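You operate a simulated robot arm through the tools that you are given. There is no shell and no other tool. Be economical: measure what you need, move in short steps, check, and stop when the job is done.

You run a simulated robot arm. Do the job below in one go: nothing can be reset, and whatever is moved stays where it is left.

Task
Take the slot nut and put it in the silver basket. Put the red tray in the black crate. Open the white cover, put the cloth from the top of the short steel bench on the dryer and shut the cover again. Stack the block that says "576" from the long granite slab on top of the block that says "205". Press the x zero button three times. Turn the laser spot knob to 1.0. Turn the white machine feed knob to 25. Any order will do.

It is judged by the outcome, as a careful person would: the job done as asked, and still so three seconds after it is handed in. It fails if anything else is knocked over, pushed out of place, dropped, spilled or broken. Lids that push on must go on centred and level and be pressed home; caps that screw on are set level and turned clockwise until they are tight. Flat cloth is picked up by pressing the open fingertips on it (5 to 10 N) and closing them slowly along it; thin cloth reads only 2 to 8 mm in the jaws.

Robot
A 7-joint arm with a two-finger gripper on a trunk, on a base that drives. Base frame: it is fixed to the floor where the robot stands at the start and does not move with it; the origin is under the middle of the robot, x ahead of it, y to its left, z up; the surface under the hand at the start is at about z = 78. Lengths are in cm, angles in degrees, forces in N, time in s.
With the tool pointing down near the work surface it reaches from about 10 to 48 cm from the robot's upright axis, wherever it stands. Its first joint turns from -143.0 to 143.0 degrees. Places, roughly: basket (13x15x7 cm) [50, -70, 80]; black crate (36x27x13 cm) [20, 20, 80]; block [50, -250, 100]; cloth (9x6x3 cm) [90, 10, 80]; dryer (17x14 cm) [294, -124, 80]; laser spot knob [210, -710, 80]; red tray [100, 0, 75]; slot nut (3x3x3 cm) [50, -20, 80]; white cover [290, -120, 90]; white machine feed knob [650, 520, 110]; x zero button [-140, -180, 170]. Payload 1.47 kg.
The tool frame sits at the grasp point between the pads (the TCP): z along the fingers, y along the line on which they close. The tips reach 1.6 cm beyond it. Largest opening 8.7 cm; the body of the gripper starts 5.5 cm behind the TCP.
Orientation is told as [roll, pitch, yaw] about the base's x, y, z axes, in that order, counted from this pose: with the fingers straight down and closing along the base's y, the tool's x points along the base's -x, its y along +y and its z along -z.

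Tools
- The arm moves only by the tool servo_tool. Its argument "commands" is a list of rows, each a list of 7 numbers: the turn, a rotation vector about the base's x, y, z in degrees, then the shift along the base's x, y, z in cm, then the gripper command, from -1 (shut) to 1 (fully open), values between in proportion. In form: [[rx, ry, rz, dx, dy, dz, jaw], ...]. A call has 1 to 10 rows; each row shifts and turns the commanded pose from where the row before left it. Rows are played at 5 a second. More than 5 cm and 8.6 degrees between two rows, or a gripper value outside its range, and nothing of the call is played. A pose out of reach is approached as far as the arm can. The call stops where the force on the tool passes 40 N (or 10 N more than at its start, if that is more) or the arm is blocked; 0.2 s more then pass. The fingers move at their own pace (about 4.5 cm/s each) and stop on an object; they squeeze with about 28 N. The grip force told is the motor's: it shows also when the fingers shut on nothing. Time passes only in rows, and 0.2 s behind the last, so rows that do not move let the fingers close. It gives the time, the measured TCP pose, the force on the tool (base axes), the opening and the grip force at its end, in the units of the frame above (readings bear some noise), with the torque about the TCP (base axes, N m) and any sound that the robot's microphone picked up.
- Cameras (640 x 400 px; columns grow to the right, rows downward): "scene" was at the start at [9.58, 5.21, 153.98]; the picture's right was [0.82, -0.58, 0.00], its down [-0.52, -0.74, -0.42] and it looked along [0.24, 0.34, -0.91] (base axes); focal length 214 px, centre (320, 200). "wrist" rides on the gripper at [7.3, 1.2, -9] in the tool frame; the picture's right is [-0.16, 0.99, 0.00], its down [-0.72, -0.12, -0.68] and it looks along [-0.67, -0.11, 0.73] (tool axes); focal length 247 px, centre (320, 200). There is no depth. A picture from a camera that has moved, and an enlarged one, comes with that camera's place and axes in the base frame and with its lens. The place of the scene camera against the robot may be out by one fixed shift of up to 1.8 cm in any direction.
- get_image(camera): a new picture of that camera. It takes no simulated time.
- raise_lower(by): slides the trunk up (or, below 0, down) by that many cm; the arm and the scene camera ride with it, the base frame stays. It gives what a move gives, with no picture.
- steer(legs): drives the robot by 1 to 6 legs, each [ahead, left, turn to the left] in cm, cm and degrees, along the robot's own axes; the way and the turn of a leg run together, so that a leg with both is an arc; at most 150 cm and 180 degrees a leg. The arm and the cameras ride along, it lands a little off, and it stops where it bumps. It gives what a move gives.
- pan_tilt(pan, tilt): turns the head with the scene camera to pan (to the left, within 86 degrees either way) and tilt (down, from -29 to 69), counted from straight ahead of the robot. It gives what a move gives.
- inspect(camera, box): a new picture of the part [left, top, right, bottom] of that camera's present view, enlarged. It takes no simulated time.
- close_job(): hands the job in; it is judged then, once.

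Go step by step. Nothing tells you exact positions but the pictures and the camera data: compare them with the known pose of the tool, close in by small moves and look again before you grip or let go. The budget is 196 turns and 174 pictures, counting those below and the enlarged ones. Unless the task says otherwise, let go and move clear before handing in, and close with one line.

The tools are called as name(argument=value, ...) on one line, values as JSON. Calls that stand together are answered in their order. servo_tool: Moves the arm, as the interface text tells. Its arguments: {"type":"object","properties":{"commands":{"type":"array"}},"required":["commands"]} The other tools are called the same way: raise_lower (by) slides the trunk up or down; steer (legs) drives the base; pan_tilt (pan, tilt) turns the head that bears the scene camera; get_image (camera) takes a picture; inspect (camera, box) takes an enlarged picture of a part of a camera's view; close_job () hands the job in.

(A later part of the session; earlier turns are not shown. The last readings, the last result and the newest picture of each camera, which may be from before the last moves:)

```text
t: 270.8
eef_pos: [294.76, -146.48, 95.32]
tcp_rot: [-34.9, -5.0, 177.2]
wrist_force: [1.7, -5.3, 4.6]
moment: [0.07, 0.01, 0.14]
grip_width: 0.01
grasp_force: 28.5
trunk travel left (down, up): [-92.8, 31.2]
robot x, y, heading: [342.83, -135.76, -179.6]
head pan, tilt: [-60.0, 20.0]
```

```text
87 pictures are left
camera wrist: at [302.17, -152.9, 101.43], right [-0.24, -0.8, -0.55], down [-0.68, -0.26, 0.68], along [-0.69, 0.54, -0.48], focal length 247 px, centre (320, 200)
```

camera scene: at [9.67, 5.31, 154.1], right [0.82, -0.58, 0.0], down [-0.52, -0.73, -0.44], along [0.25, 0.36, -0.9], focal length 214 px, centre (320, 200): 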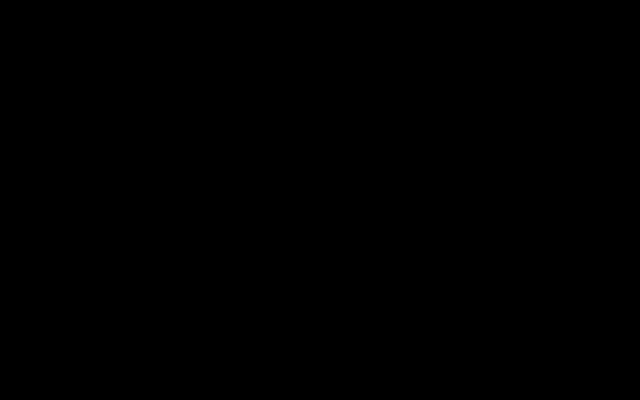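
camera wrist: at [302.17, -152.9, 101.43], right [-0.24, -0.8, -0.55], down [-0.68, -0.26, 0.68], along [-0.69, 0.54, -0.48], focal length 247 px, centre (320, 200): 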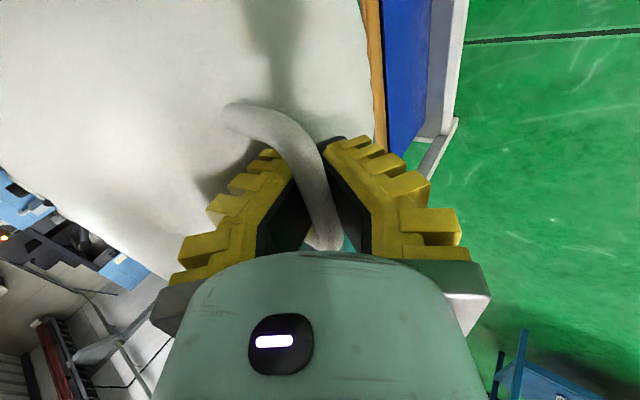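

About 92 degrees open. A little more, to be safely past balance.

steer(legs=[[0, 1.2, 0]])

raise_lower(by=-1.1)

steer(legs=[[0, 1.1, 0]])

raise_lower(by=-1.2)

```text
t: 271.6
eef_pos: [294.84, -146.87, 95.21]
tcp_rot: [-35.5, -4.7, 177.2]
wrist_force: [-4.1, 13.2, -15.6]
moment: [-0.01, -0.17, 0.11]
grip_width: 0.61
grasp_force: 28.1
trunk travel left (down, up): [-92.8, 31.2]
robot x, y, heading: [342.26, -137.09, -179.7]
head pan, tilt: [-60.0, 20.0]
```

```text
t: 272.2
eef_pos: [294.79, -147.55, 94.21]
tcp_rot: [-34.9, -4.9, 177.3]
wrist_force: [2.4, -9.0, 7.4]
moment: [0.07, 0.06, 0.12]
grip_width: 0.03
grasp_force: 28.1
trunk travel left (down, up): [-91.7, 32.3]
robot x, y, heading: [342.4, -137.12, -179.7]
head pan, tilt: [-60.0, 20.0]
```

```text
t: 272.9
eef_pos: [294.72, -147.92, 94.02]
tcp_rot: [-35.6, -4.8, 177.2]
wrist_force: [-3.2, 6.1, -9.4]
moment: [0.0, -0.06, 0.09]
grip_width: 0.59
grasp_force: 28.8
trunk travel left (down, up): [-91.7, 32.3]
robot x, y, heading: [342.02, -138.02, -180.2]
head pan, tilt: [-60.0, 20.0]
```

```text
t: 273.5
eef_pos: [294.71, -148.62, 93.05]
tcp_rot: [-35.0, -4.9, 177.1]
wrist_force: [3.3, -10.6, 7.3]
moment: [0.16, 0.06, 0.18]
grip_width: 0.0
grasp_force: 28.3
trunk travel left (down, up): [-90.5, 33.5]
robot x, y, heading: [341.9, -137.77, -179.6]
head pan, tilt: [-60.0, 20.0]
```

About 102 degrees open. I open the jaws a little and draw back along the fingers.

servo_tool(commands=[[0, 0, 0, 0, 0, 0.3, -0.5], [0, 0, 0, 0, 0, 0, -0.4], [0, 0, 0, 0, 0, 0, -0.4]])

get_image(camera="wrist")

```text
t: 274.3
eef_pos: [294.69, -148.24, 93.44]
tcp_rot: [-35.2, -4.8, 177.1]
wrist_force: [-2.2, -10.6, 9.9]
moment: [0.28, 0.01, 0.29]
grip_width: 3.22
grasp_force: 1.9
trunk travel left (down, up): [-90.5, 33.5]
robot x, y, heading: [342.55, -137.77, -179.9]
head pan, tilt: [-60.0, 20.0]
```

```text
86 pictures are left
camera wrist: at [302.01, -154.84, 99.45], right [-0.25, -0.8, -0.55], down [-0.68, -0.26, 0.68], along [-0.69, 0.55, -0.48], focal length 247 px, centre (320, 200)
```

wrist: 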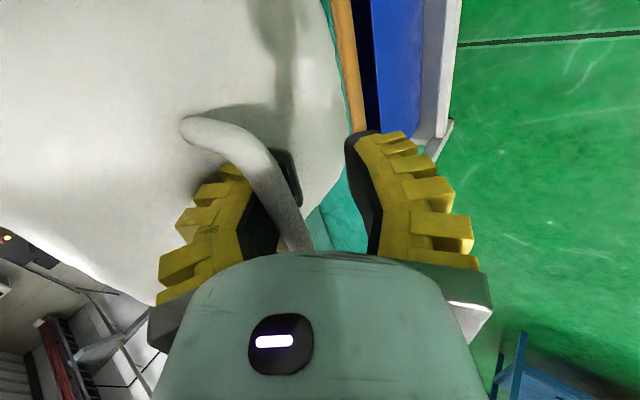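

servo_tool(commands=[[0, 0, 0, 0, -0.6, 0.8, -0.4], [0, 0, 0, 0, -0.6, 0.8, -0.4], [0, 0, 0, 0, -0.6, 0.8, -0.4], [0, 0, 0, 0, -0.6, 0.8, -0.4]])

get_image(camera="wrist")

```text
t: 275.3
eef_pos: [294.84, -150.64, 96.4]
tcp_rot: [-35.4, -4.7, 177.2]
wrist_force: [-0.7, -2.3, -1.6]
moment: [0.0, -0.01, 0.02]
grip_width: 3.15
grasp_force: 3.4
trunk travel left (down, up): [-90.5, 33.5]
robot x, y, heading: [342.34, -138.04, -180.0]
head pan, tilt: [-60.0, 20.0]
```

```text
85 pictures are left
camera wrist: at [302.3, -157.16, 102.52], right [-0.24, -0.79, -0.56], down [-0.68, -0.27, 0.68], along [-0.69, 0.55, -0.48], focal length 247 px, centre (320, 200)
```

wrist: 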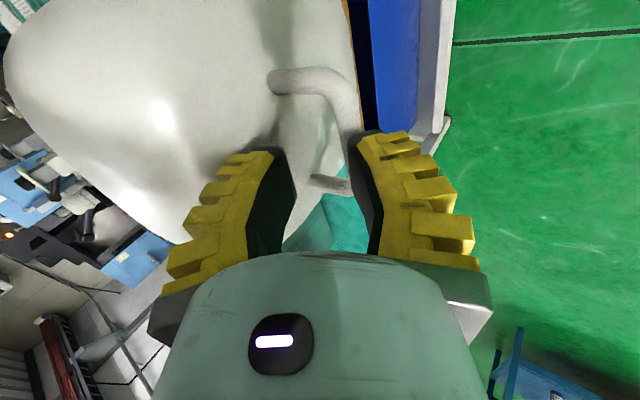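

The hand is clear and the cover leans open on its stop. I draw back more, then rise and look at the dryer inside.

servo_tool(commands=[[0, 0, 0, 0, -0.8, 1.6, -0.4], [0, 0, 0, 0, -0.5, 2.5, -0.4], [0, 0, 0, 0, 0, 3, -0.4], [0, 0, 0, 0, 0, 3, -0.4], [0, 0, 0, 0, 0, 2, -0.4]])

raise_lower(by=16)

get_image(camera="wrist")

```text
t: 276.5
eef_pos: [294.88, -151.8, 108.63]
tcp_rot: [-35.4, -4.8, 177.1]
wrist_force: [-0.1, 0.0, 0.1]
moment: [-0.01, -0.01, -0.03]
grip_width: 3.21
grasp_force: 4.5
trunk travel left (down, up): [-90.5, 33.5]
robot x, y, heading: [342.33, -137.98, -179.9]
head pan, tilt: [-60.0, 20.0]
```

```text
t: 278.3
eef_pos: [294.83, -151.74, 124.49]
tcp_rot: [-35.3, -4.9, 177.2]
wrist_force: [-0.6, 0.3, -0.2]
moment: [-0.03, -0.01, 0.01]
grip_width: 3.24
grasp_force: 4.2
trunk travel left (down, up): [-106.5, 17.5]
robot x, y, heading: [342.43, -138.0, -179.9]
head pan, tilt: [-60.0, 20.0]
```

```text
84 pictures are left
camera wrist: at [302.25, -158.32, 130.58], right [-0.25, -0.79, -0.56], down [-0.68, -0.26, 0.68], along [-0.69, 0.55, -0.48], focal length 247 px, centre (320, 200)
```

wrist: 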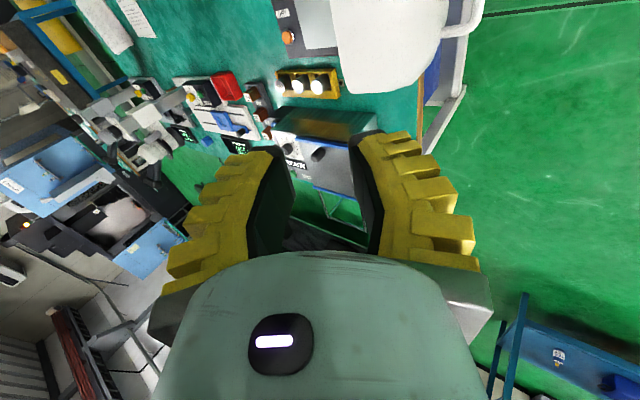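

The cover stands open and the dryer's inside is visible. I level the hand and drive round to fetch the cloth from the first table's far side.

servo_tool(commands=[[-7, 0.9, 0, 0, 0, 0, 1], [-7, 0.9, 0, 0, 0, 0, 1], [-7, 0.9, 0, 0, 0, 0, 1], [-7, 0.9, 0, 0, 0, 0, 1], [-7, 0.9, 0, 0, 0, 0, 1], [0, 0, 2.8, 0, 0, 0, 1]])

steer(legs=[[0, 47, 0], [140, 0, 0], [59, 0, 0], [0, -150, 0], [0, -45, 0]])

get_image(camera="wrist")

```text
t: 279.7
eef_pos: [294.88, -151.82, 124.42]
tcp_rot: [0.0, -6.5, 176.3]
wrist_force: [-0.1, 0.0, 0.0]
moment: [0.0, -0.04, 0.01]
grip_width: 8.71
grasp_force: 0.0
trunk travel left (down, up): [-106.5, 17.5]
robot x, y, heading: [342.44, -138.18, -179.7]
head pan, tilt: [-60.0, 20.0]
```

```text
t: 301.4
eef_pos: [94.25, -5.71, 124.52]
tcp_rot: [0.1, -6.6, 177.5]
wrist_force: [0.4, 0.4, 0.7]
moment: [0.01, -0.04, 0.01]
grip_width: 8.71
grasp_force: 0.0
trunk travel left (down, up): [-106.5, 17.5]
robot x, y, heading: [141.39, 9.02, -178.7]
head pan, tilt: [-60.0, 20.0]
```

```text
83 pictures are left
camera wrist: at [102.32, -7.27, 132.7], right [-0.2, -0.98, 0.02], down [-0.64, 0.14, 0.76], along [-0.74, 0.14, -0.65], focal length 247 px, centre (320, 200)
```

wrist: 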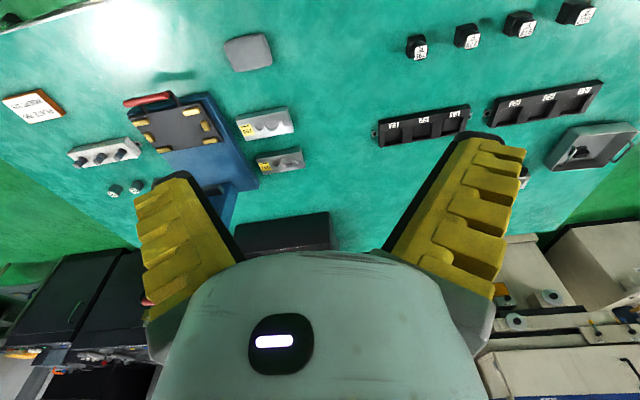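

The cloth is at (88, 9). I fix the tilt, lower the trunk and move over it.

servo_tool(commands=[[0, -6.5, 0, 0, 2, -1, 1], [0, 0, 2.5, 0, 4, 0, 1], [0, 0, 0, 0, 4, 0, 1], [0, 0, 0, 0, 4, 0, 1]])

steer(legs=[[6, 0, 0]])

raise_lower(by=-25)

get_image(camera="wrist")

```text
t: 302.4
eef_pos: [94.12, 8.31, 123.58]
tcp_rot: [-0.2, 0.0, -180.0]
wrist_force: [-0.2, -0.2, 0.6]
moment: [-0.01, -0.03, -0.01]
grip_width: 8.73
grasp_force: 0.0
trunk travel left (down, up): [-106.5, 17.5]
robot x, y, heading: [141.56, 8.9, -178.7]
head pan, tilt: [-60.0, 20.0]
```

```text
t: 303.4
eef_pos: [88.12, 8.32, 123.53]
tcp_rot: [-0.2, 0.0, 179.8]
wrist_force: [0.2, 0.0, 0.1]
moment: [0.03, 0.0, 0.03]
grip_width: 8.69
grasp_force: 0.1
trunk travel left (down, up): [-106.5, 17.5]
robot x, y, heading: [135.13, 9.09, -179.0]
head pan, tilt: [-60.0, 20.0]
```

```text
t: 305.9
eef_pos: [88.11, 8.25, 98.57]
tcp_rot: [-0.2, 0.0, 179.9]
wrist_force: [0.6, -0.1, -0.4]
moment: [0.03, 0.01, -0.01]
grip_width: 8.72
grasp_force: 0.0
trunk travel left (down, up): [-81.5, 42.5]
robot x, y, heading: [135.84, 9.1, -178.4]
head pan, tilt: [-60.0, 20.0]
```

```text
82 pictures are left
camera wrist: at [95.31, 6.99, 107.63], right [-0.16, -0.99, 0.0], down [-0.72, 0.11, 0.68], along [-0.67, 0.11, -0.73], focal length 247 px, centre (320, 200)
```

wrist: 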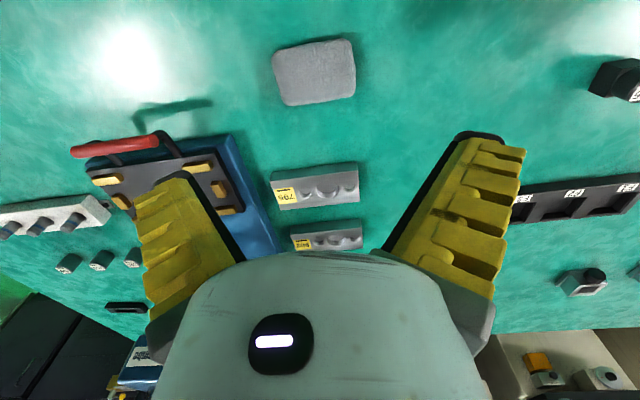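

inspect(camera="wrist", box=[250, 20, 380, 120])

```text
4.00 times, centred on (315, 70) of wrist
camera zoom: at [95.31, 6.99, 107.63], right [-0.16, -0.99, 0.0], down [-0.72, 0.11, 0.68], along [-0.67, 0.11, -0.73], focal length 988 px, centre (340, 720)
```

zoom: 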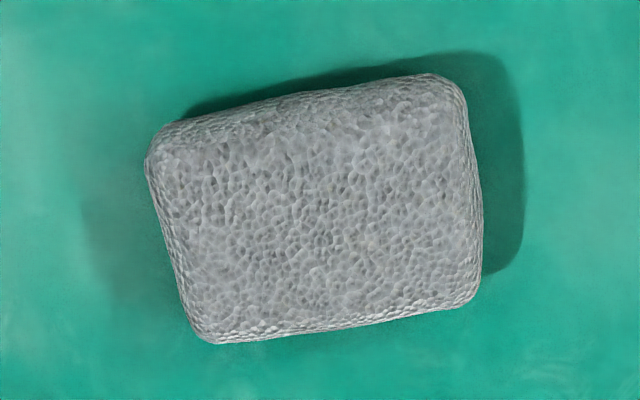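

It is a thick pad, about 9 x 5.5 x 3 cm, centred at (87.7, 8.9) with its sides along the axes. I turn the hand 90 degrees and come down over it.

servo_tool(commands=[[0, 0, 8.5, 0, 0, 0, 1], [0, 0, 8.5, 0, 0, 0, 1], [0, 0, 8.5, 0, 0, 0, 1], [0, 0, 8.5, 0, 0, 0, 1], [0, 0, 8.5, 0, 0, 0, 1], [0, 0, 8.5, 0, 0, 0, 1], [0, 0, 8.5, 0, 0, 0, 1], [0, 0, 8.5, 0, 0, 0, 1], [0, 0, 8.5, 0, 0, 0, 1], [0, 0, 8.5, 0, 0, 0, 1]])

servo_tool(commands=[[0, 0, 5, -0.2, 0.3, -2, 1], [0, 0, 0, -0.2, 0.3, -3, 1], [0, 0, 0, 0, 0, -3, 1], [0, 0, 0, 0, 0, -3, 1], [0, 0, 0, 0, 0, -2, 1], [0, 0, 0, 0, 0, 0, 1]])

get_image(camera="wrist")

```text
t: 308.1
eef_pos: [88.15, 8.37, 98.55]
tcp_rot: [-0.3, 0.1, -94.9]
wrist_force: [-0.4, -0.2, 0.4]
moment: [0.0, 0.02, 0.02]
grip_width: 8.7
grasp_force: 0.0
trunk travel left (down, up): [-81.5, 42.5]
robot x, y, heading: [135.17, 8.89, -179.0]
head pan, tilt: [-60.0, 20.0]
```

```text
t: 309.5
eef_pos: [87.64, 8.92, 85.65]
tcp_rot: [-0.2, 0.1, -90.1]
wrist_force: [-0.3, 0.3, 0.7]
moment: [0.03, 0.03, 0.0]
grip_width: 8.71
grasp_force: 0.0
trunk travel left (down, up): [-81.5, 42.5]
robot x, y, heading: [135.35, 8.87, -178.8]
head pan, tilt: [-60.0, 20.0]
```

```text
80 pictures are left
camera wrist: at [88.8, 16.25, 94.55], right [0.99, -0.16, 0.0], down [-0.11, -0.72, 0.68], along [-0.11, -0.67, -0.73], focal length 247 px, centre (320, 200)
```

wrist: 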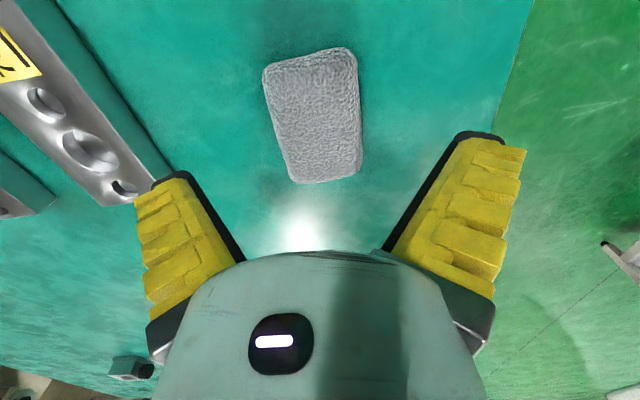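

Centred. I go down and close on the pad.

servo_tool(commands=[[0, 0, 0, 0, 0, -2.5, 1], [0, 0, 0, 0, 0, -2.2, 1], [0, 0, 0, 0, 0, -1.1, 1], [0, 0, 0, 0, 0, 0, -1], [0, 0, 0, 0, 0, 0, -1], [0, 0, 0, 0, 0, 0, -1], [0, 0, 0, 0, 0, 0, -1]])

get_image(camera="wrist")

```text
t: 311.1
eef_pos: [87.59, 8.82, 79.76]
tcp_rot: [-0.2, 0.0, -90.0]
wrist_force: [0.4, 0.5, -0.3]
moment: [0.0, 0.0, 0.0]
grip_width: 5.67
grasp_force: 28.4
trunk travel left (down, up): [-81.5, 42.5]
robot x, y, heading: [135.25, 8.97, -178.8]
head pan, tilt: [-60.0, 20.0]
```

```text
79 pictures are left
camera wrist: at [88.81, 16.13, 88.79], right [0.99, -0.16, 0.0], down [-0.11, -0.72, 0.68], along [-0.11, -0.67, -0.73], focal length 247 px, centre (320, 200)
```

wrist: 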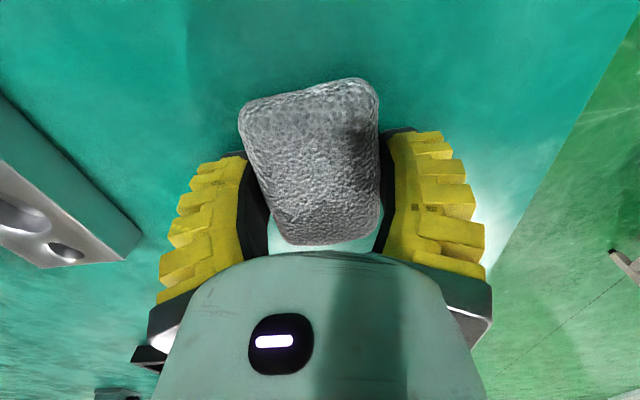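

Pad gripped at 5.67 cm. I lift it, raise the trunk and drive back to the dryer.

servo_tool(commands=[[0, 0, 0, 0, 0, 3, -1], [0, 0, 0, 0, 0, 4, -1], [0, 0, 0, 0, 0, 4, -1]])

raise_lower(by=25)

steer(legs=[[-6, 0, -1], [0, 150, 0], [0, 44, 0], [-140, 0, 0], [-59, 0, 0]])

get_image(camera="wrist")

```text
t: 311.9
eef_pos: [87.97, 8.63, 90.65]
tcp_rot: [-0.2, 0.1, -89.9]
wrist_force: [0.0, 0.3, 0.1]
moment: [-0.01, 0.03, 0.02]
grip_width: 5.66
grasp_force: 27.3
trunk travel left (down, up): [-81.5, 42.5]
robot x, y, heading: [135.51, 8.63, -179.0]
head pan, tilt: [-60.0, 20.0]
```

```text
t: 314.5
eef_pos: [87.82, 8.8, 115.71]
tcp_rot: [-0.2, 0.0, -90.1]
wrist_force: [-0.4, -0.5, -1.1]
moment: [0.01, -0.01, 0.01]
grip_width: 5.71
grasp_force: 28.0
trunk travel left (down, up): [-106.5, 17.5]
robot x, y, heading: [135.26, 8.63, -178.9]
head pan, tilt: [-60.0, 20.0]
```

```text
t: 334.6
eef_pos: [292.16, -189.96, 115.69]
tcp_rot: [-0.2, 0.0, -91.8]
wrist_force: [0.2, 0.6, -1.2]
moment: [0.0, 0.04, 0.02]
grip_width: 5.68
grasp_force: 28.1
trunk travel left (down, up): [-106.5, 17.5]
robot x, y, heading: [339.83, -191.53, 179.3]
head pan, tilt: [-60.0, 20.0]
```

```text
78 pictures are left
camera wrist: at [293.61, -182.84, 124.72], right [0.98, -0.19, 0.0], down [-0.14, -0.72, 0.68], along [-0.13, -0.67, -0.73], focal length 247 px, centre (320, 200)
```

wrist: 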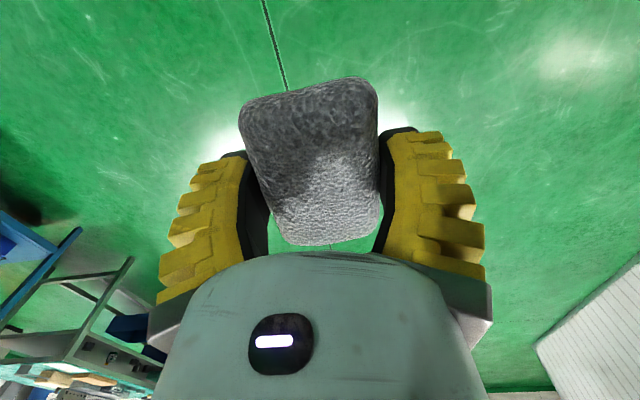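

Still held. I drive right until the hand is just short of the dryer, to look down into it.

steer(legs=[[0, -53, 0.7]])

get_image(camera="wrist")

```text
t: 337.6
eef_pos: [292.84, -137.22, 115.63]
tcp_rot: [-0.2, 0.0, -92.0]
wrist_force: [0.4, 0.1, -0.6]
moment: [-0.01, 0.02, -0.01]
grip_width: 5.69
grasp_force: 28.2
trunk travel left (down, up): [-106.5, 17.5]
robot x, y, heading: [340.5, -138.73, 179.2]
head pan, tilt: [-60.0, 20.0]
```

```text
77 pictures are left
camera wrist: at [294.23, -130.01, 124.72], right [0.98, -0.19, 0.0], down [-0.14, -0.72, 0.68], along [-0.13, -0.67, -0.73], focal length 247 px, centre (320, 200)
```

wrist: 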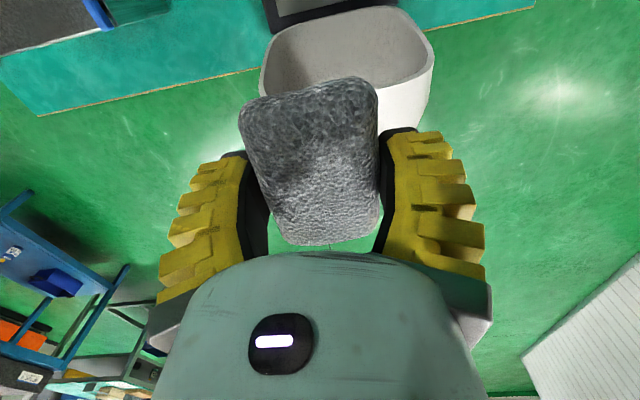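

The cover has swung right over and hangs like a bowl beyond the table end. I drive to bring the pad over the plate at (295, -125) and turn it lengthwise along x.

steer(legs=[[0, -13, 0.5]])

servo_tool(commands=[[0, 0, -8.5, 0, 0, 0, -1], [0, 0, -8.5, 0, 0, 0, -1], [0, 0, -8.5, 0, 0, 0, -1], [0, 0, -8.5, 0, 0, 0, -1], [0, 0, -8.5, 0, 0, 0, -1], [0, 0, -8.5, 0, 0, 0, -1], [0, 0, -8.5, 0, 0, 0, -1], [0, 0, -8.5, 0, 0, 0, -1], [0, 0, -8.5, 0, 0, 0, -1], [0, 0, -8.5, 0, 0, 0, -1]])

get_image(camera="wrist")

```text
t: 338.9
eef_pos: [292.91, -124.74, 115.6]
tcp_rot: [-0.3, 0.0, -91.6]
wrist_force: [0.3, -0.7, -0.9]
moment: [-0.01, 0.0, 0.01]
grip_width: 5.66
grasp_force: 27.7
trunk travel left (down, up): [-106.5, 17.5]
robot x, y, heading: [340.3, -125.86, 179.7]
head pan, tilt: [-60.0, 20.0]
```

```text
t: 341.1
eef_pos: [292.95, -124.73, 115.7]
tcp_rot: [-0.2, 0.1, -176.7]
wrist_force: [0.9, -0.2, 0.0]
moment: [0.0, -0.01, 0.02]
grip_width: 5.71
grasp_force: 27.7
trunk travel left (down, up): [-106.5, 17.5]
robot x, y, heading: [340.59, -125.81, 179.9]
head pan, tilt: [-60.0, 20.0]
```

```text
76 pictures are left
camera wrist: at [300.2, -125.55, 124.74], right [-0.1, -0.99, 0.0], down [-0.73, 0.07, 0.68], along [-0.68, 0.07, -0.73], focal length 247 px, centre (320, 200)
```

wrist: 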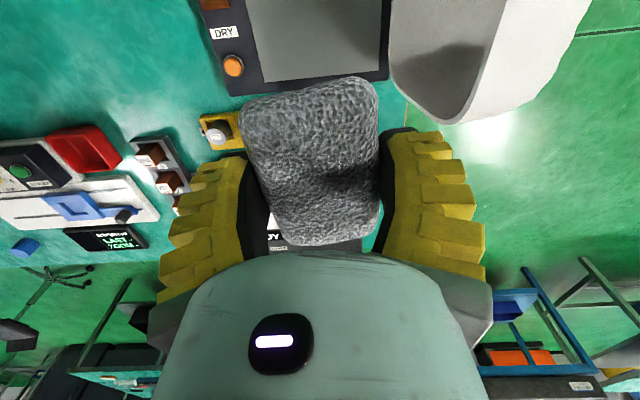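

The plate spans x 287–303, y -134 to -114, so its centre is (295, -124.3). I shift 1.7 cm and lower the pad onto it.

servo_tool(commands=[[0, 0, -3, 1.7, 0.4, 0, -1]])

raise_lower(by=-22)

servo_tool(commands=[[0, 0, 0, 0, 0, -2.5, -1], [0, 0, 0, 0, 0, -2.5, -1], [0, 0, 0, 0, 0, -2.5, -1], [0, 0, 0, 0, 0, -2, -1], [0, 0, 0, 0, 0, 0, -1]])

get_image(camera="wrist")

```text
t: 341.5
eef_pos: [294.64, -124.36, 115.75]
tcp_rot: [-0.2, 0.1, -179.5]
wrist_force: [0.2, 0.5, -0.2]
moment: [-0.01, 0.02, 0.0]
grip_width: 5.65
grasp_force: 28.0
trunk travel left (down, up): [-106.5, 17.5]
robot x, y, heading: [340.75, -125.91, 179.9]
head pan, tilt: [-60.0, 20.0]
```

```text
t: 343.9
eef_pos: [294.56, -124.39, 93.7]
tcp_rot: [-0.3, 0.0, -179.5]
wrist_force: [0.2, 0.8, -0.3]
moment: [-0.01, 0.02, 0.01]
grip_width: 5.67
grasp_force: 28.4
trunk travel left (down, up): [-84.5, 39.5]
robot x, y, heading: [340.58, -126.1, 179.9]
head pan, tilt: [-60.0, 20.0]
```

```text
t: 345.1
eef_pos: [294.5, -124.41, 84.15]
tcp_rot: [-0.2, 0.0, -179.5]
wrist_force: [-1.1, -0.1, -0.9]
moment: [-0.01, 0.0, -0.01]
grip_width: 5.65
grasp_force: 28.3
trunk travel left (down, up): [-84.5, 39.5]
robot x, y, heading: [340.43, -126.0, 180.0]
head pan, tilt: [-60.0, 20.0]
```

```text
75 pictures are left
camera wrist: at [301.77, -125.59, 93.18], right [-0.15, -0.99, 0.0], down [-0.72, 0.11, 0.68], along [-0.67, 0.11, -0.73], focal length 247 px, centre (320, 200)
```

wrist: 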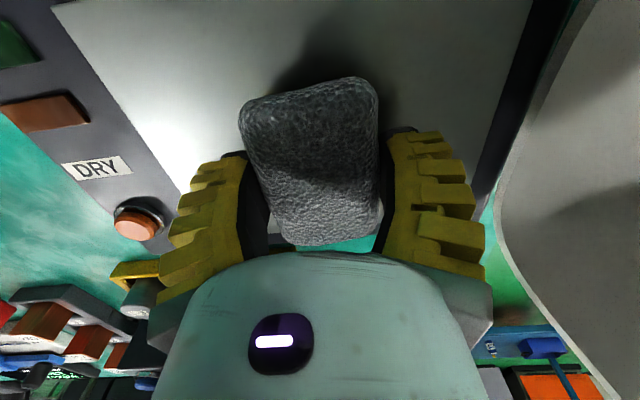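

The pad is just above the plate. I lower until I feel it.

servo_tool(commands=[[0, 0, 0, 0, 0, -0.4, -1], [0, 0, 0, 0, 0, -0.4, -1], [0, 0, 0, 0, 0, -0.4, -1], [0, 0, 0, 0, 0, -0.3, -1], [0, 0, 0, 0, 0, 0, -1]])

servo_tool(commands=[[0, 0, 0, 0, 0, -0.3, -1], [0, 0, 0, 0, 0, 0, -1]])

```text
t: 346.2
eef_pos: [294.64, -124.37, 82.64]
tcp_rot: [-0.2, -0.1, -179.6]
wrist_force: [0.0, 0.5, -1.0]
moment: [0.01, -0.01, -0.02]
grip_width: 5.65
grasp_force: 27.8
trunk travel left (down, up): [-84.5, 39.5]
robot x, y, heading: [340.47, -125.83, 179.9]
head pan, tilt: [-60.0, 20.0]
```

```text
t: 346.9
eef_pos: [294.55, -124.42, 82.43]
tcp_rot: [-0.2, 0.1, -179.5]
wrist_force: [0.4, 0.1, 2.0]
moment: [-0.09, 0.0, 0.02]
grip_width: 5.69
grasp_force: 28.2
trunk travel left (down, up): [-84.5, 39.5]
robot x, y, heading: [340.53, -125.71, 179.6]
head pan, tilt: [-60.0, 20.0]
```

Contact at z = 82.4. I open and rise.

servo_tool(commands=[[0, 0, 0, 0, 0, 0, 0.5], [0, 0, 0, 0, 0, 0.2, 0.8], [0, 0, 0, 0, 0, 0, 0.8], [0, 0, 0, 0, 0, 3, 0.8], [0, 0, 0, 0, 0, 3, 0.8], [0, 0, 0, 0, 0, 3, 0.8], [0, 0, 0, 0, 0, 2, 0.8]])

raise_lower(by=22)

get_image(camera="wrist")

```text
t: 348.4
eef_pos: [294.76, -124.3, 93.76]
tcp_rot: [-0.2, 0.1, -179.6]
wrist_force: [-1.5, -0.1, -0.8]
moment: [-0.01, -0.02, 0.03]
grip_width: 8.01
grasp_force: 1.4
trunk travel left (down, up): [-84.5, 39.5]
robot x, y, heading: [340.35, -125.67, 179.8]
head pan, tilt: [-60.0, 20.0]
```

```text
t: 350.8
eef_pos: [294.78, -124.22, 115.63]
tcp_rot: [-0.3, 0.1, -179.5]
wrist_force: [0.5, -0.1, 0.1]
moment: [0.01, -0.02, -0.01]
grip_width: 8.05
grasp_force: 1.5
trunk travel left (down, up): [-106.5, 17.5]
robot x, y, heading: [340.46, -125.92, 179.9]
head pan, tilt: [-60.0, 20.0]
```

```text
74 pictures are left
camera wrist: at [301.88, -125.52, 124.7], right [-0.15, -0.99, 0.0], down [-0.73, 0.11, 0.68], along [-0.67, 0.1, -0.73], focal length 247 px, centre (320, 200)
```

wrist: 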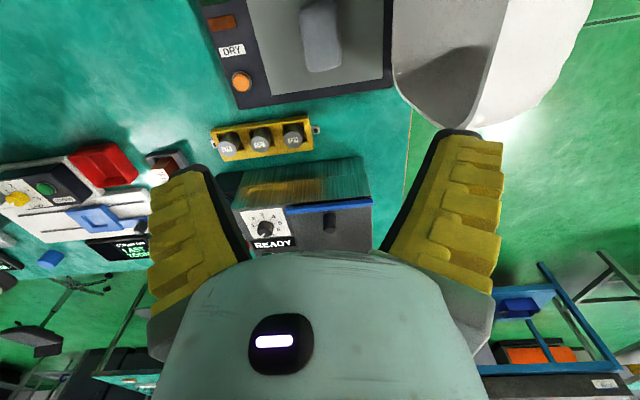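

The pad lies on the plate. The cover stands open at about 110 degrees with the handle on its outer side; I go back to the pose from which I let go, to hook the bar again.

servo_tool(commands=[[7, 0, 0, 0, -2, 0, -0.3], [7, 0, 0, 0, -2, 0, -0.3], [7, 0, 0, 0, -2, 0, -0.3], [7, 0, 0, 0, -2, 0, -0.3], [7, 0, 0, 0, -2, 0, -0.3]])

steer(legs=[[-2, 15, 0]])

get_image(camera="wrist")

```text
t: 352.0
eef_pos: [294.71, -134.3, 115.65]
tcp_rot: [-35.3, 0.1, -179.6]
wrist_force: [-0.6, 0.3, 0.4]
moment: [-0.02, -0.02, -0.01]
grip_width: 3.64
grasp_force: 4.1
trunk travel left (down, up): [-106.5, 17.5]
robot x, y, heading: [340.68, -125.84, 179.9]
head pan, tilt: [-60.0, 20.0]
```

```text
t: 353.4
eef_pos: [296.82, -149.3, 115.61]
tcp_rot: [-35.3, 0.3, -179.5]
wrist_force: [0.1, -0.6, -0.7]
moment: [0.0, 0.02, 0.01]
grip_width: 3.64
grasp_force: 4.6
trunk travel left (down, up): [-106.5, 17.5]
robot x, y, heading: [342.42, -140.84, 179.9]
head pan, tilt: [-60.0, 20.0]
```

```text
73 pictures are left
camera wrist: at [303.94, -155.33, 122.43], right [-0.15, -0.81, -0.57], down [-0.72, -0.3, 0.62], along [-0.67, 0.51, -0.54], focal length 247 px, centre (320, 200)
```

wrist: 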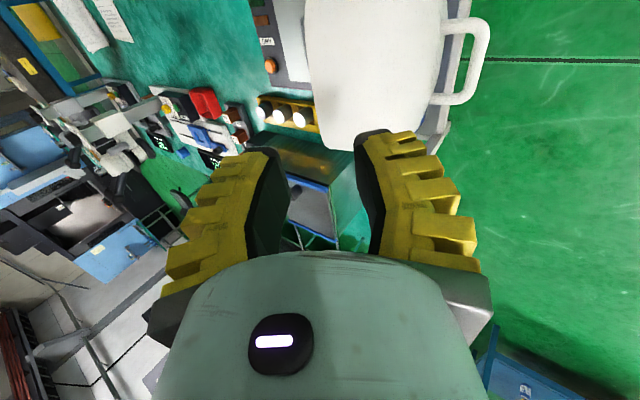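

The handle loop stands out toward -y; its bar is at about (295.2, -151.7, 92.3). I reduce the tilt to 25 degrees, line up above it and lower.

servo_tool(commands=[[-5, 0, 0, -0.8, -2, 0, -0.5], [-5, 0, 0, -0.8, -2, 0, -0.5], [0, 0, 0, 0, 0, 0, -0.5]])

raise_lower(by=-16)

get_image(camera="wrist")

```text
t: 354.2
eef_pos: [295.13, -153.32, 115.64]
tcp_rot: [-25.2, 0.2, -179.6]
wrist_force: [0.7, 0.1, -0.2]
moment: [-0.01, 0.0, 0.01]
grip_width: 2.85
grasp_force: 4.3
trunk travel left (down, up): [-106.5, 17.5]
robot x, y, heading: [342.34, -140.63, 180.3]
head pan, tilt: [-60.0, 20.0]
```

```text
t: 356.0
eef_pos: [295.14, -153.29, 99.67]
tcp_rot: [-25.1, 0.2, -179.4]
wrist_force: [-0.3, 0.8, -1.0]
moment: [0.02, 0.02, 0.01]
grip_width: 2.81
grasp_force: 4.9
trunk travel left (down, up): [-90.5, 33.5]
robot x, y, heading: [342.15, -140.76, 179.7]
head pan, tilt: [-60.0, 20.0]
```

```text
72 pictures are left
camera wrist: at [302.32, -158.05, 107.32], right [-0.15, -0.89, -0.42], down [-0.72, -0.19, 0.66], along [-0.67, 0.4, -0.62], focal length 247 px, centre (320, 200)
```

wrist: 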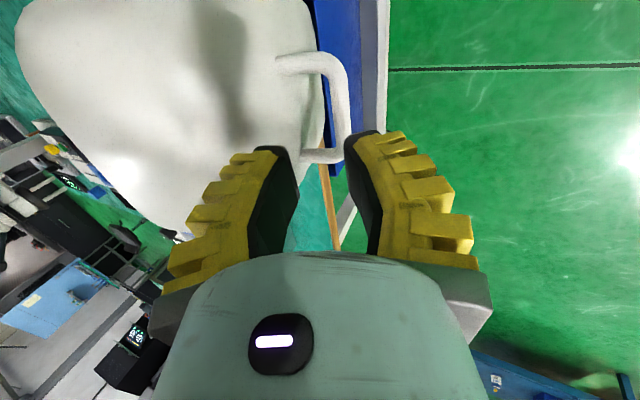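

The bar lies 1.4 cm to the outer side of the finger axis. I shift by that and advance along the fingers.

servo_tool(commands=[[0, 0, 0, 0.3, -1.27, -0.6, -0.5], [0, 0, 0, 0, 0.85, -1.81, -0.5], [0, 0, 0, 0, 0.85, -1.81, -0.5], [0, 0, 0, 0, 0, 0, -0.5]])

get_image(camera="wrist")

```text
t: 357.0
eef_pos: [295.57, -152.85, 95.34]
tcp_rot: [-25.2, 0.2, -179.4]
wrist_force: [-0.2, 0.5, -0.2]
moment: [0.0, 0.01, 0.03]
grip_width: 2.81
grasp_force: 4.7
trunk travel left (down, up): [-90.5, 33.5]
robot x, y, heading: [342.81, -140.66, 180.0]
head pan, tilt: [-60.0, 20.0]
```

```text
71 pictures are left
camera wrist: at [302.76, -157.67, 103.05], right [-0.15, -0.89, -0.42], down [-0.72, -0.19, 0.66], along [-0.67, 0.4, -0.62], focal length 247 px, centre (320, 200)
```

wrist: 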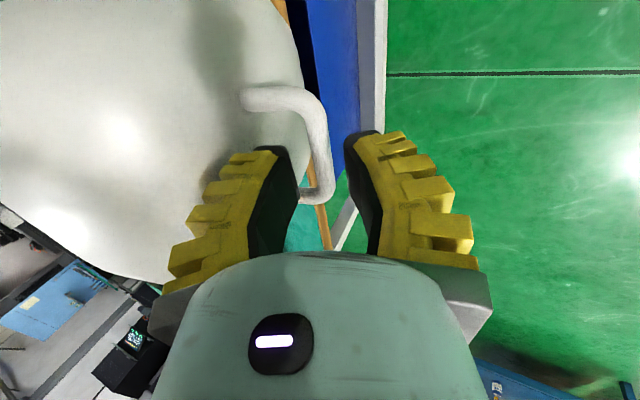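

The bar is centred between the fingers. I advance 3.3 cm more.

servo_tool(commands=[[0, 0, 0, 0, 0.5, -1.0, -0.5], [0, 0, 0, 0, 0.5, -1.0, -0.5], [0, 0, 0, 0, 0.4, -0.9, -0.5], [0, 0, 0, 0, 0, 0, -0.5]])

get_image(camera="wrist")

```text
t: 358.0
eef_pos: [295.32, -151.59, 92.62]
tcp_rot: [-24.9, 0.1, -179.4]
wrist_force: [-1.3, -6.8, 3.4]
moment: [0.21, -0.01, -0.11]
grip_width: 2.57
grasp_force: 2.7
trunk travel left (down, up): [-90.5, 33.5]
robot x, y, heading: [342.13, -140.7, 180.0]
head pan, tilt: [-60.0, 20.0]
```

```text
70 pictures are left
camera wrist: at [302.59, -156.44, 100.3], right [-0.15, -0.9, -0.42], down [-0.72, -0.19, 0.66], along [-0.67, 0.4, -0.62], focal length 247 px, centre (320, 200)
```

wrist: 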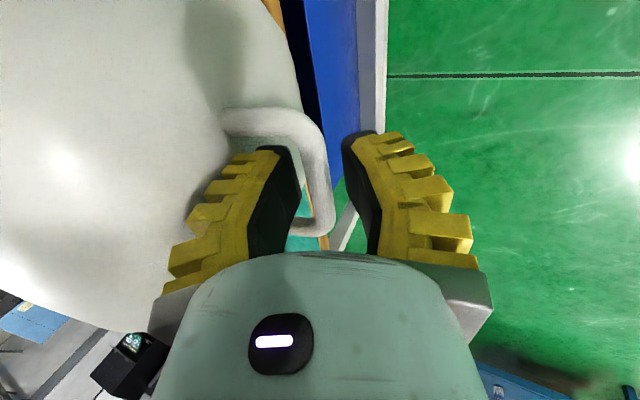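

The inner finger is inside the loop, touching the cover lightly. I ease off 0.3, go 0.8 further and close.

servo_tool(commands=[[0, 0, 0, 0, -0.3, -0.3, -0.6], [0, 0, 0, 0, 0, -0.7, -0.6], [0, 0, 0, 0, 0, 0, -1], [0, 0, 0, 0, 0, 0, -1], [0, 0, 0, 0, 0, 0, -1]])

get_image(camera="wrist")

```text
t: 359.2
eef_pos: [295.39, -150.9, 91.31]
tcp_rot: [-26.0, 0.2, -179.7]
wrist_force: [-3.4, 20.3, -5.7]
moment: [-0.07, -0.14, 0.13]
grip_width: 0.61
grasp_force: 30.0
trunk travel left (down, up): [-90.5, 33.5]
robot x, y, heading: [342.67, -140.52, 179.9]
head pan, tilt: [-60.0, 20.0]
```

```text
69 pictures are left
camera wrist: at [302.6, -155.83, 99.06], right [-0.15, -0.89, -0.43], down [-0.73, -0.2, 0.66], along [-0.67, 0.41, -0.62], focal length 247 px, centre (320, 200)
```

wrist: 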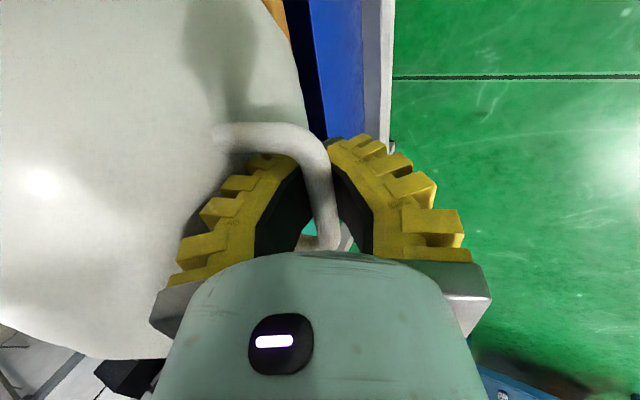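

The bar is captured. I start back along the arc, up and toward +y.

servo_tool(commands=[[0, 0, 0, 0, 0.7, 1.04, -1], [0, 0, 0, 0, 0.7, 1.04, -1], [0, 0, 0, 0, 0, 0, -1]])

servo_tool(commands=[[0, 0, 0, 0, 0.8, 0.95, -1], [0, 0, 0, 0, 0.85, 0.9, -1], [0, 0, 0, 0, 0, 0, -1]])

get_image(camera="wrist")

```text
t: 360.0
eef_pos: [295.39, -149.57, 93.49]
tcp_rot: [-25.8, 0.2, -179.5]
wrist_force: [-9.5, 25.6, -24.2]
moment: [-0.1, -0.07, -0.03]
grip_width: 0.61
grasp_force: 29.8
trunk travel left (down, up): [-90.5, 33.5]
robot x, y, heading: [342.03, -140.88, 179.6]
head pan, tilt: [-60.0, 20.0]
```

```text
t: 360.8
eef_pos: [295.53, -147.94, 95.38]
tcp_rot: [-25.6, 0.2, -179.4]
wrist_force: [-11.7, 24.3, -28.7]
moment: [-0.05, -0.01, 0.13]
grip_width: 0.61
grasp_force: 29.7
trunk travel left (down, up): [-90.5, 33.5]
robot x, y, heading: [342.43, -141.26, 180.1]
head pan, tilt: [-60.0, 20.0]
```

```text
68 pictures are left
camera wrist: at [302.67, -152.87, 103.09], right [-0.15, -0.89, -0.43], down [-0.72, -0.2, 0.66], along [-0.67, 0.41, -0.62], focal length 247 px, centre (320, 200)
```

wrist: 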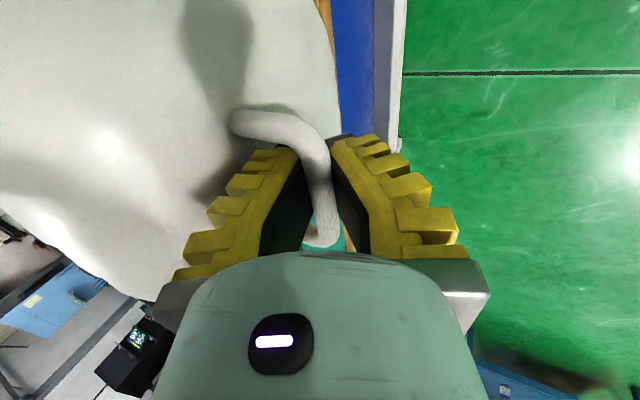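

The pull is radially inward, so my radius is about 0.8 too large. I tighten the arc and go on.

servo_tool(commands=[[0, 0, 0, 0, 1.2, 0.1, -1], [0, 0, 0, 0, 1.0, 0.7, -1], [0, 0, 0, 0, 0, 0, -1]])

servo_tool(commands=[[0, 0, 0, 0, 1.05, 0.7, -1], [0, 0, 0, 0, 1.05, 0.65, -1], [0, 0, 0, 0, 0, 0, -1]])

```text
t: 361.6
eef_pos: [295.43, -146.33, 96.31]
tcp_rot: [-25.2, 0.4, -179.4]
wrist_force: [-3.6, 7.9, -13.3]
moment: [-0.04, -0.09, 0.13]
grip_width: 0.59
grasp_force: 30.4
trunk travel left (down, up): [-90.5, 33.5]
robot x, y, heading: [342.21, -140.68, 180.0]
head pan, tilt: [-60.0, 20.0]
```

```text
t: 362.4
eef_pos: [295.51, -144.25, 97.6]
tcp_rot: [-25.3, 0.3, -179.6]
wrist_force: [-4.2, 8.4, -18.0]
moment: [-0.09, 0.2, 0.06]
grip_width: 0.62
grasp_force: 29.8
trunk travel left (down, up): [-90.5, 33.5]
robot x, y, heading: [342.41, -140.77, 179.8]
head pan, tilt: [-60.0, 20.0]
```

servo_tool(commands=[[0, 0, 0, 0, 1.3, 0.45, -1], [0, 0, 0, 0, 1.3, 0.45, -1], [0, 0, 0, 0, 1.3, 0.4, -1], [0, 0, 0, 0, 1.3, 0.35, -1], [0, 0, 0, 0, 0, 0, -1]])

get_image(camera="wrist")

```text
t: 363.6
eef_pos: [295.4, -139.24, 99.37]
tcp_rot: [-25.1, 0.1, -179.5]
wrist_force: [0.8, 0.0, 0.0]
moment: [0.02, -0.02, -0.03]
grip_width: 0.59
grasp_force: 29.0
trunk travel left (down, up): [-90.5, 33.5]
robot x, y, heading: [342.36, -140.65, 179.9]
head pan, tilt: [-60.0, 20.0]
```

```text
67 pictures are left
camera wrist: at [302.55, -144.0, 106.95], right [-0.15, -0.9, -0.42], down [-0.72, -0.19, 0.66], along [-0.67, 0.4, -0.62], focal length 247 px, centre (320, 200)
```

wrist: 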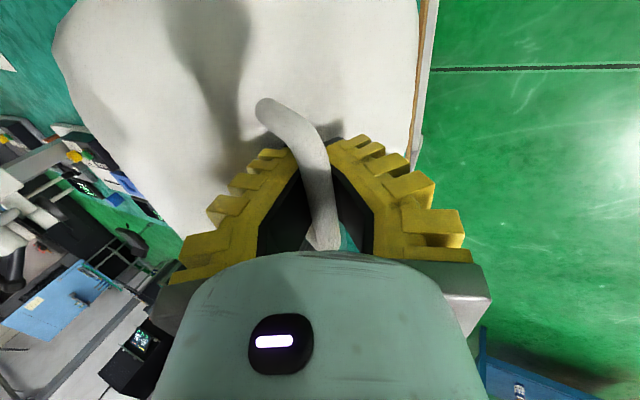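

No strain now. I go over the top, reducing the tilt as I go.

servo_tool(commands=[[-1.5, 0, 0, 0, 1.3, 0.22, -1], [-1.5, 0, 0, 0, 1.3, 0.18, -1], [-1.5, 0, 0, 0, 1.25, 0.02, -1], [-1.5, 0, 0, 0, 1.25, 0, -1], [0, 0, 0, 0, 0, 0, -1]])

servo_tool(commands=[[-1.5, 0, 0, 0, 1.25, -0.1, -1], [-1.5, 0, 0, 0, 1.25, -0.2, -1], [-1.5, 0, 0, 0, 1.2, -0.27, -1], [-1.5, 0, 0, 0, 1.2, -0.35, -1], [0, 0, 0, 0, 0, 0, -1]])

get_image(camera="wrist")

```text
t: 364.8
eef_pos: [295.5, -133.98, 99.47]
tcp_rot: [-19.2, 0.2, -179.5]
wrist_force: [-0.3, -0.1, -3.5]
moment: [-0.02, 0.05, 0.0]
grip_width: 0.61
grasp_force: 28.3
trunk travel left (down, up): [-90.5, 33.5]
robot x, y, heading: [342.31, -141.01, 180.0]
head pan, tilt: [-60.0, 20.0]
```

```text
t: 366.0
eef_pos: [295.46, -129.13, 98.67]
tcp_rot: [-13.1, 0.0, -179.5]
wrist_force: [0.7, 0.1, 0.3]
moment: [0.01, 0.02, -0.04]
grip_width: 0.01
grasp_force: 28.1
trunk travel left (down, up): [-90.5, 33.5]
robot x, y, heading: [342.49, -140.5, 179.8]
head pan, tilt: [-60.0, 20.0]
```

```text
66 pictures are left
camera wrist: at [302.63, -132.23, 107.22], right [-0.15, -0.96, -0.23], down [-0.72, -0.05, 0.69], along [-0.67, 0.27, -0.69], focal length 247 px, centre (320, 200)
```

wrist: 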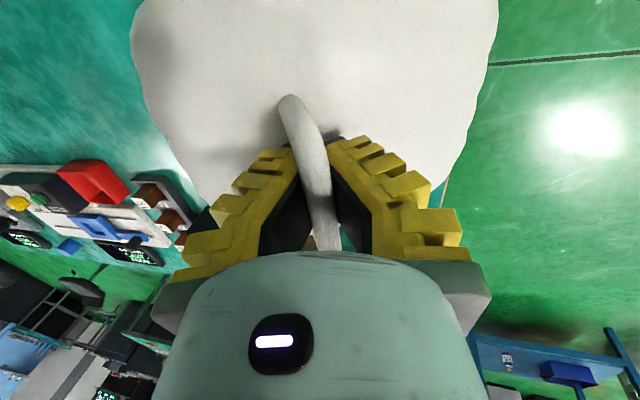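

Past the top and smooth. I lower the cover down the rest of the arc.

servo_tool(commands=[[-2.5, 0, 0, 0, 1.55, -0.58, -1], [-2.5, 0, 0, 0, 1.63, -0.83, -1], [-2.5, 0, 0, 0, 1.54, -1.0, -1], [0, 0, 0, 0, 0, 0, -1]])

servo_tool(commands=[[-2.5, 0, 0, 0, 1.42, -1.16, -1], [-2.5, 0, 0, 0, 1.3, -1.3, -1], [0, 0, 0, 0, 0, 0, -1]])

get_image(camera="wrist")

```text
t: 367.0
eef_pos: [295.46, -124.37, 96.36]
tcp_rot: [-5.7, 0.1, -179.4]
wrist_force: [0.1, 0.9, 0.3]
moment: [-0.01, 0.02, 0.03]
grip_width: 0.0
grasp_force: 29.0
trunk travel left (down, up): [-90.5, 33.5]
robot x, y, heading: [342.51, -140.61, 180.0]
head pan, tilt: [-60.0, 20.0]
```

```text
t: 367.8
eef_pos: [295.36, -121.64, 93.8]
tcp_rot: [-0.7, -0.1, -179.4]
wrist_force: [-0.2, 1.6, 0.4]
moment: [-0.01, 0.01, -0.01]
grip_width: 0.0
grasp_force: 27.8
trunk travel left (down, up): [-90.5, 33.5]
robot x, y, heading: [342.32, -140.81, 179.8]
head pan, tilt: [-60.0, 20.0]
```

```text
65 pictures are left
camera wrist: at [302.58, -122.88, 102.82], right [-0.15, -0.99, -0.01], down [-0.72, 0.1, 0.68], along [-0.67, 0.11, -0.73], focal length 247 px, centre (320, 200)
```

wrist: 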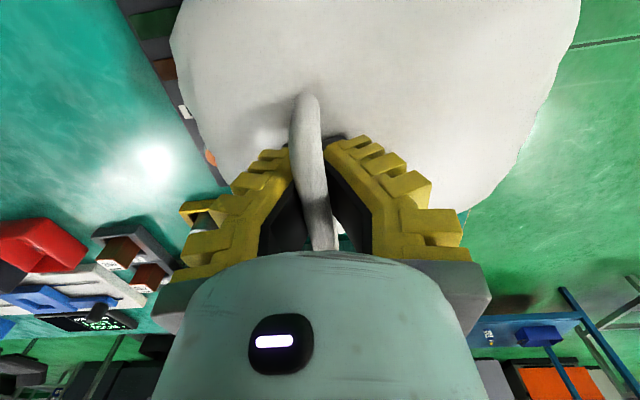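

It looks just like the closed state. I lower the last half centimetre, open, and withdraw upward.

servo_tool(commands=[[0, 0, 0, 0, 0.3, -0.4, -1], [0, 0, 0, 0, 0.1, -0.2, -1], [0, 0, 0, 0, 0, 0, -1], [0, 0, 0, 0, 0, 0, -0.1], [0, 0, 0, 0, 0, 0, -0.1], [0, 0, 0, 0, 0, 1, -0.1], [0, 0, 0, 0, 0, 3, -0.1], [0, 0, 0, 0, 0, 4, -0.1], [0, 0, 0, 0, 0, 4, -0.1]])

raise_lower(by=15)

get_image(camera="wrist")

```text
t: 369.8
eef_pos: [295.55, -121.61, 105.03]
tcp_rot: [-0.7, 0.0, -179.5]
wrist_force: [-0.2, -0.8, 0.4]
moment: [-0.02, 0.01, 0.02]
grip_width: 4.47
grasp_force: 4.4
trunk travel left (down, up): [-90.5, 33.5]
robot x, y, heading: [342.34, -140.99, 180.1]
head pan, tilt: [-60.0, 20.0]
```

```text
t: 371.5
eef_pos: [295.7, -121.35, 120.07]
tcp_rot: [-0.7, 0.0, -179.5]
wrist_force: [-0.5, 0.3, -0.1]
moment: [0.01, -0.01, -0.02]
grip_width: 4.49
grasp_force: 4.5
trunk travel left (down, up): [-105.5, 18.5]
robot x, y, heading: [342.82, -140.54, 180.0]
head pan, tilt: [-60.0, 20.0]
```

```text
64 pictures are left
camera wrist: at [302.82, -122.67, 129.12], right [-0.15, -0.99, -0.01], down [-0.72, 0.1, 0.68], along [-0.67, 0.11, -0.73], focal length 247 px, centre (320, 200)
```

wrist: 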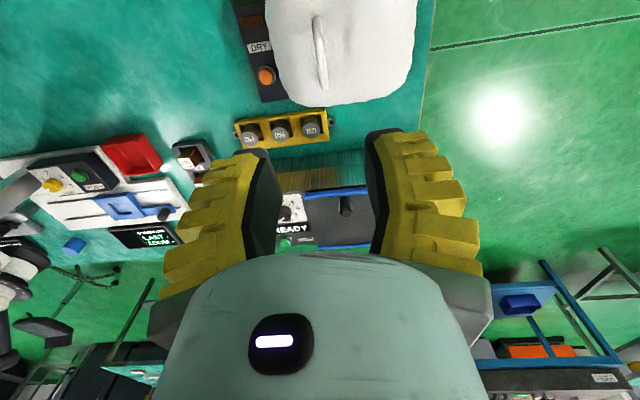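

The cover is shut with the pad inside. Next the laser spot knob near (210, -710); I turn to face -y and tip the hand up for a long look.

steer(legs=[[0, 40, 0], [0, 0, 90]])

servo_tool(commands=[[-7, 0, 0, 0, 0, 1, 1], [-7, 0, 0, 0, 0, 1, 1], [-7, 0, 0, 0, 0, 1, 1], [-7, 0, 0, 0, 0, 1, 1]])

get_image(camera="wrist")

```text
t: 377.9
eef_pos: [322.15, -228.22, 119.97]
tcp_rot: [-0.7, 0.0, -90.4]
wrist_force: [-0.1, -0.2, -0.2]
moment: [0.01, 0.01, -0.01]
grip_width: 4.49
grasp_force: 4.3
trunk travel left (down, up): [-105.5, 18.5]
robot x, y, heading: [342.34, -181.74, -91.1]
head pan, tilt: [-60.0, 20.0]
```

```text
t: 378.9
eef_pos: [322.04, -228.25, 124.05]
tcp_rot: [-0.5, -28.3, -90.3]
wrist_force: [-0.1, 0.2, 1.0]
moment: [0.03, 0.0, 0.01]
grip_width: 8.69
grasp_force: 0.0
trunk travel left (down, up): [-105.5, 18.5]
robot x, y, heading: [342.18, -182.06, -91.0]
head pan, tilt: [-60.0, 20.0]
```

```text
63 pictures are left
camera wrist: at [323.33, -217.63, 128.65], right [0.99, -0.15, 0.07], down [-0.11, -0.32, 0.94], along [-0.12, -0.94, -0.33], focal length 247 px, centre (320, 200)
```

wrist: 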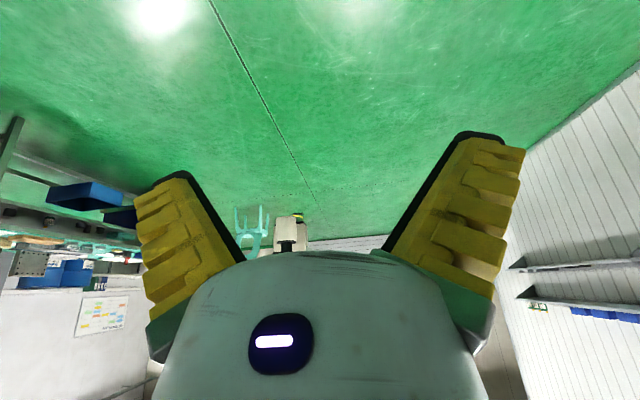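

The way along -y is clear and a white machine stands far ahead where the knob should be. I drive on in legs.

steer(legs=[[0, 0, 1], [150, 0, 0], [120, 0, 0], [0, -100, 0]])

get_image(camera="wrist")

```text
t: 397.1
eef_pos: [219.55, -497.95, 124.11]
tcp_rot: [-0.4, -28.0, -89.7]
wrist_force: [-0.3, -0.1, -0.3]
moment: [0.01, 0.01, 0.02]
grip_width: 8.7
grasp_force: 0.1
trunk travel left (down, up): [-105.5, 18.5]
robot x, y, heading: [238.75, -451.09, -90.1]
head pan, tilt: [-60.0, 20.0]
```

```text
62 pictures are left
camera wrist: at [220.55, -487.29, 128.66], right [0.99, -0.14, 0.07], down [-0.11, -0.32, 0.94], along [-0.11, -0.94, -0.33], focal length 247 px, centre (320, 200)
```

wrist: 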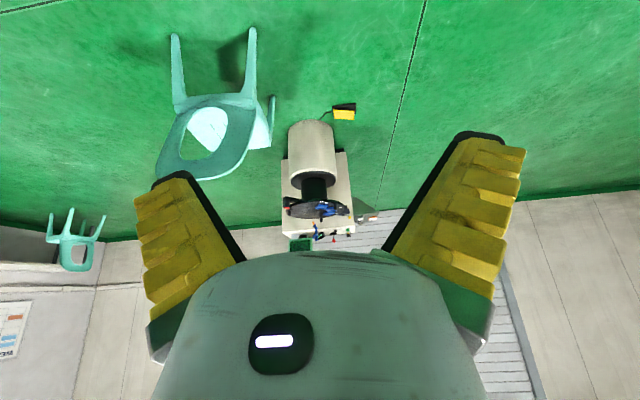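

inspect(camera="wrist", box=[260, 90, 390, 250])

```text
2.50 times, centred on (325, 170) of wrist
camera zoom: at [220.55, -487.29, 128.66], right [0.99, -0.14, 0.07], down [-0.11, -0.32, 0.94], along [-0.11, -0.94, -0.33], focal length 617 px, centre (308, 275)
```

zoom: 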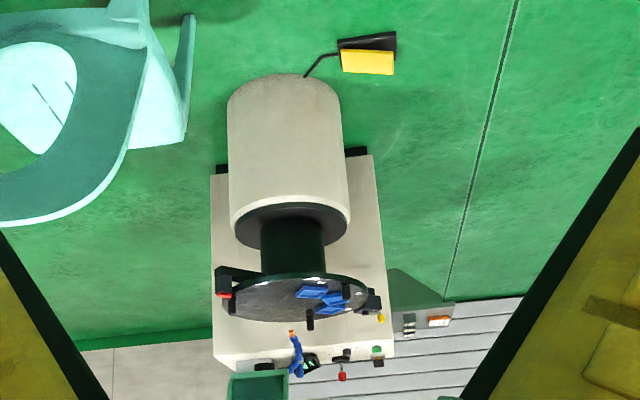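

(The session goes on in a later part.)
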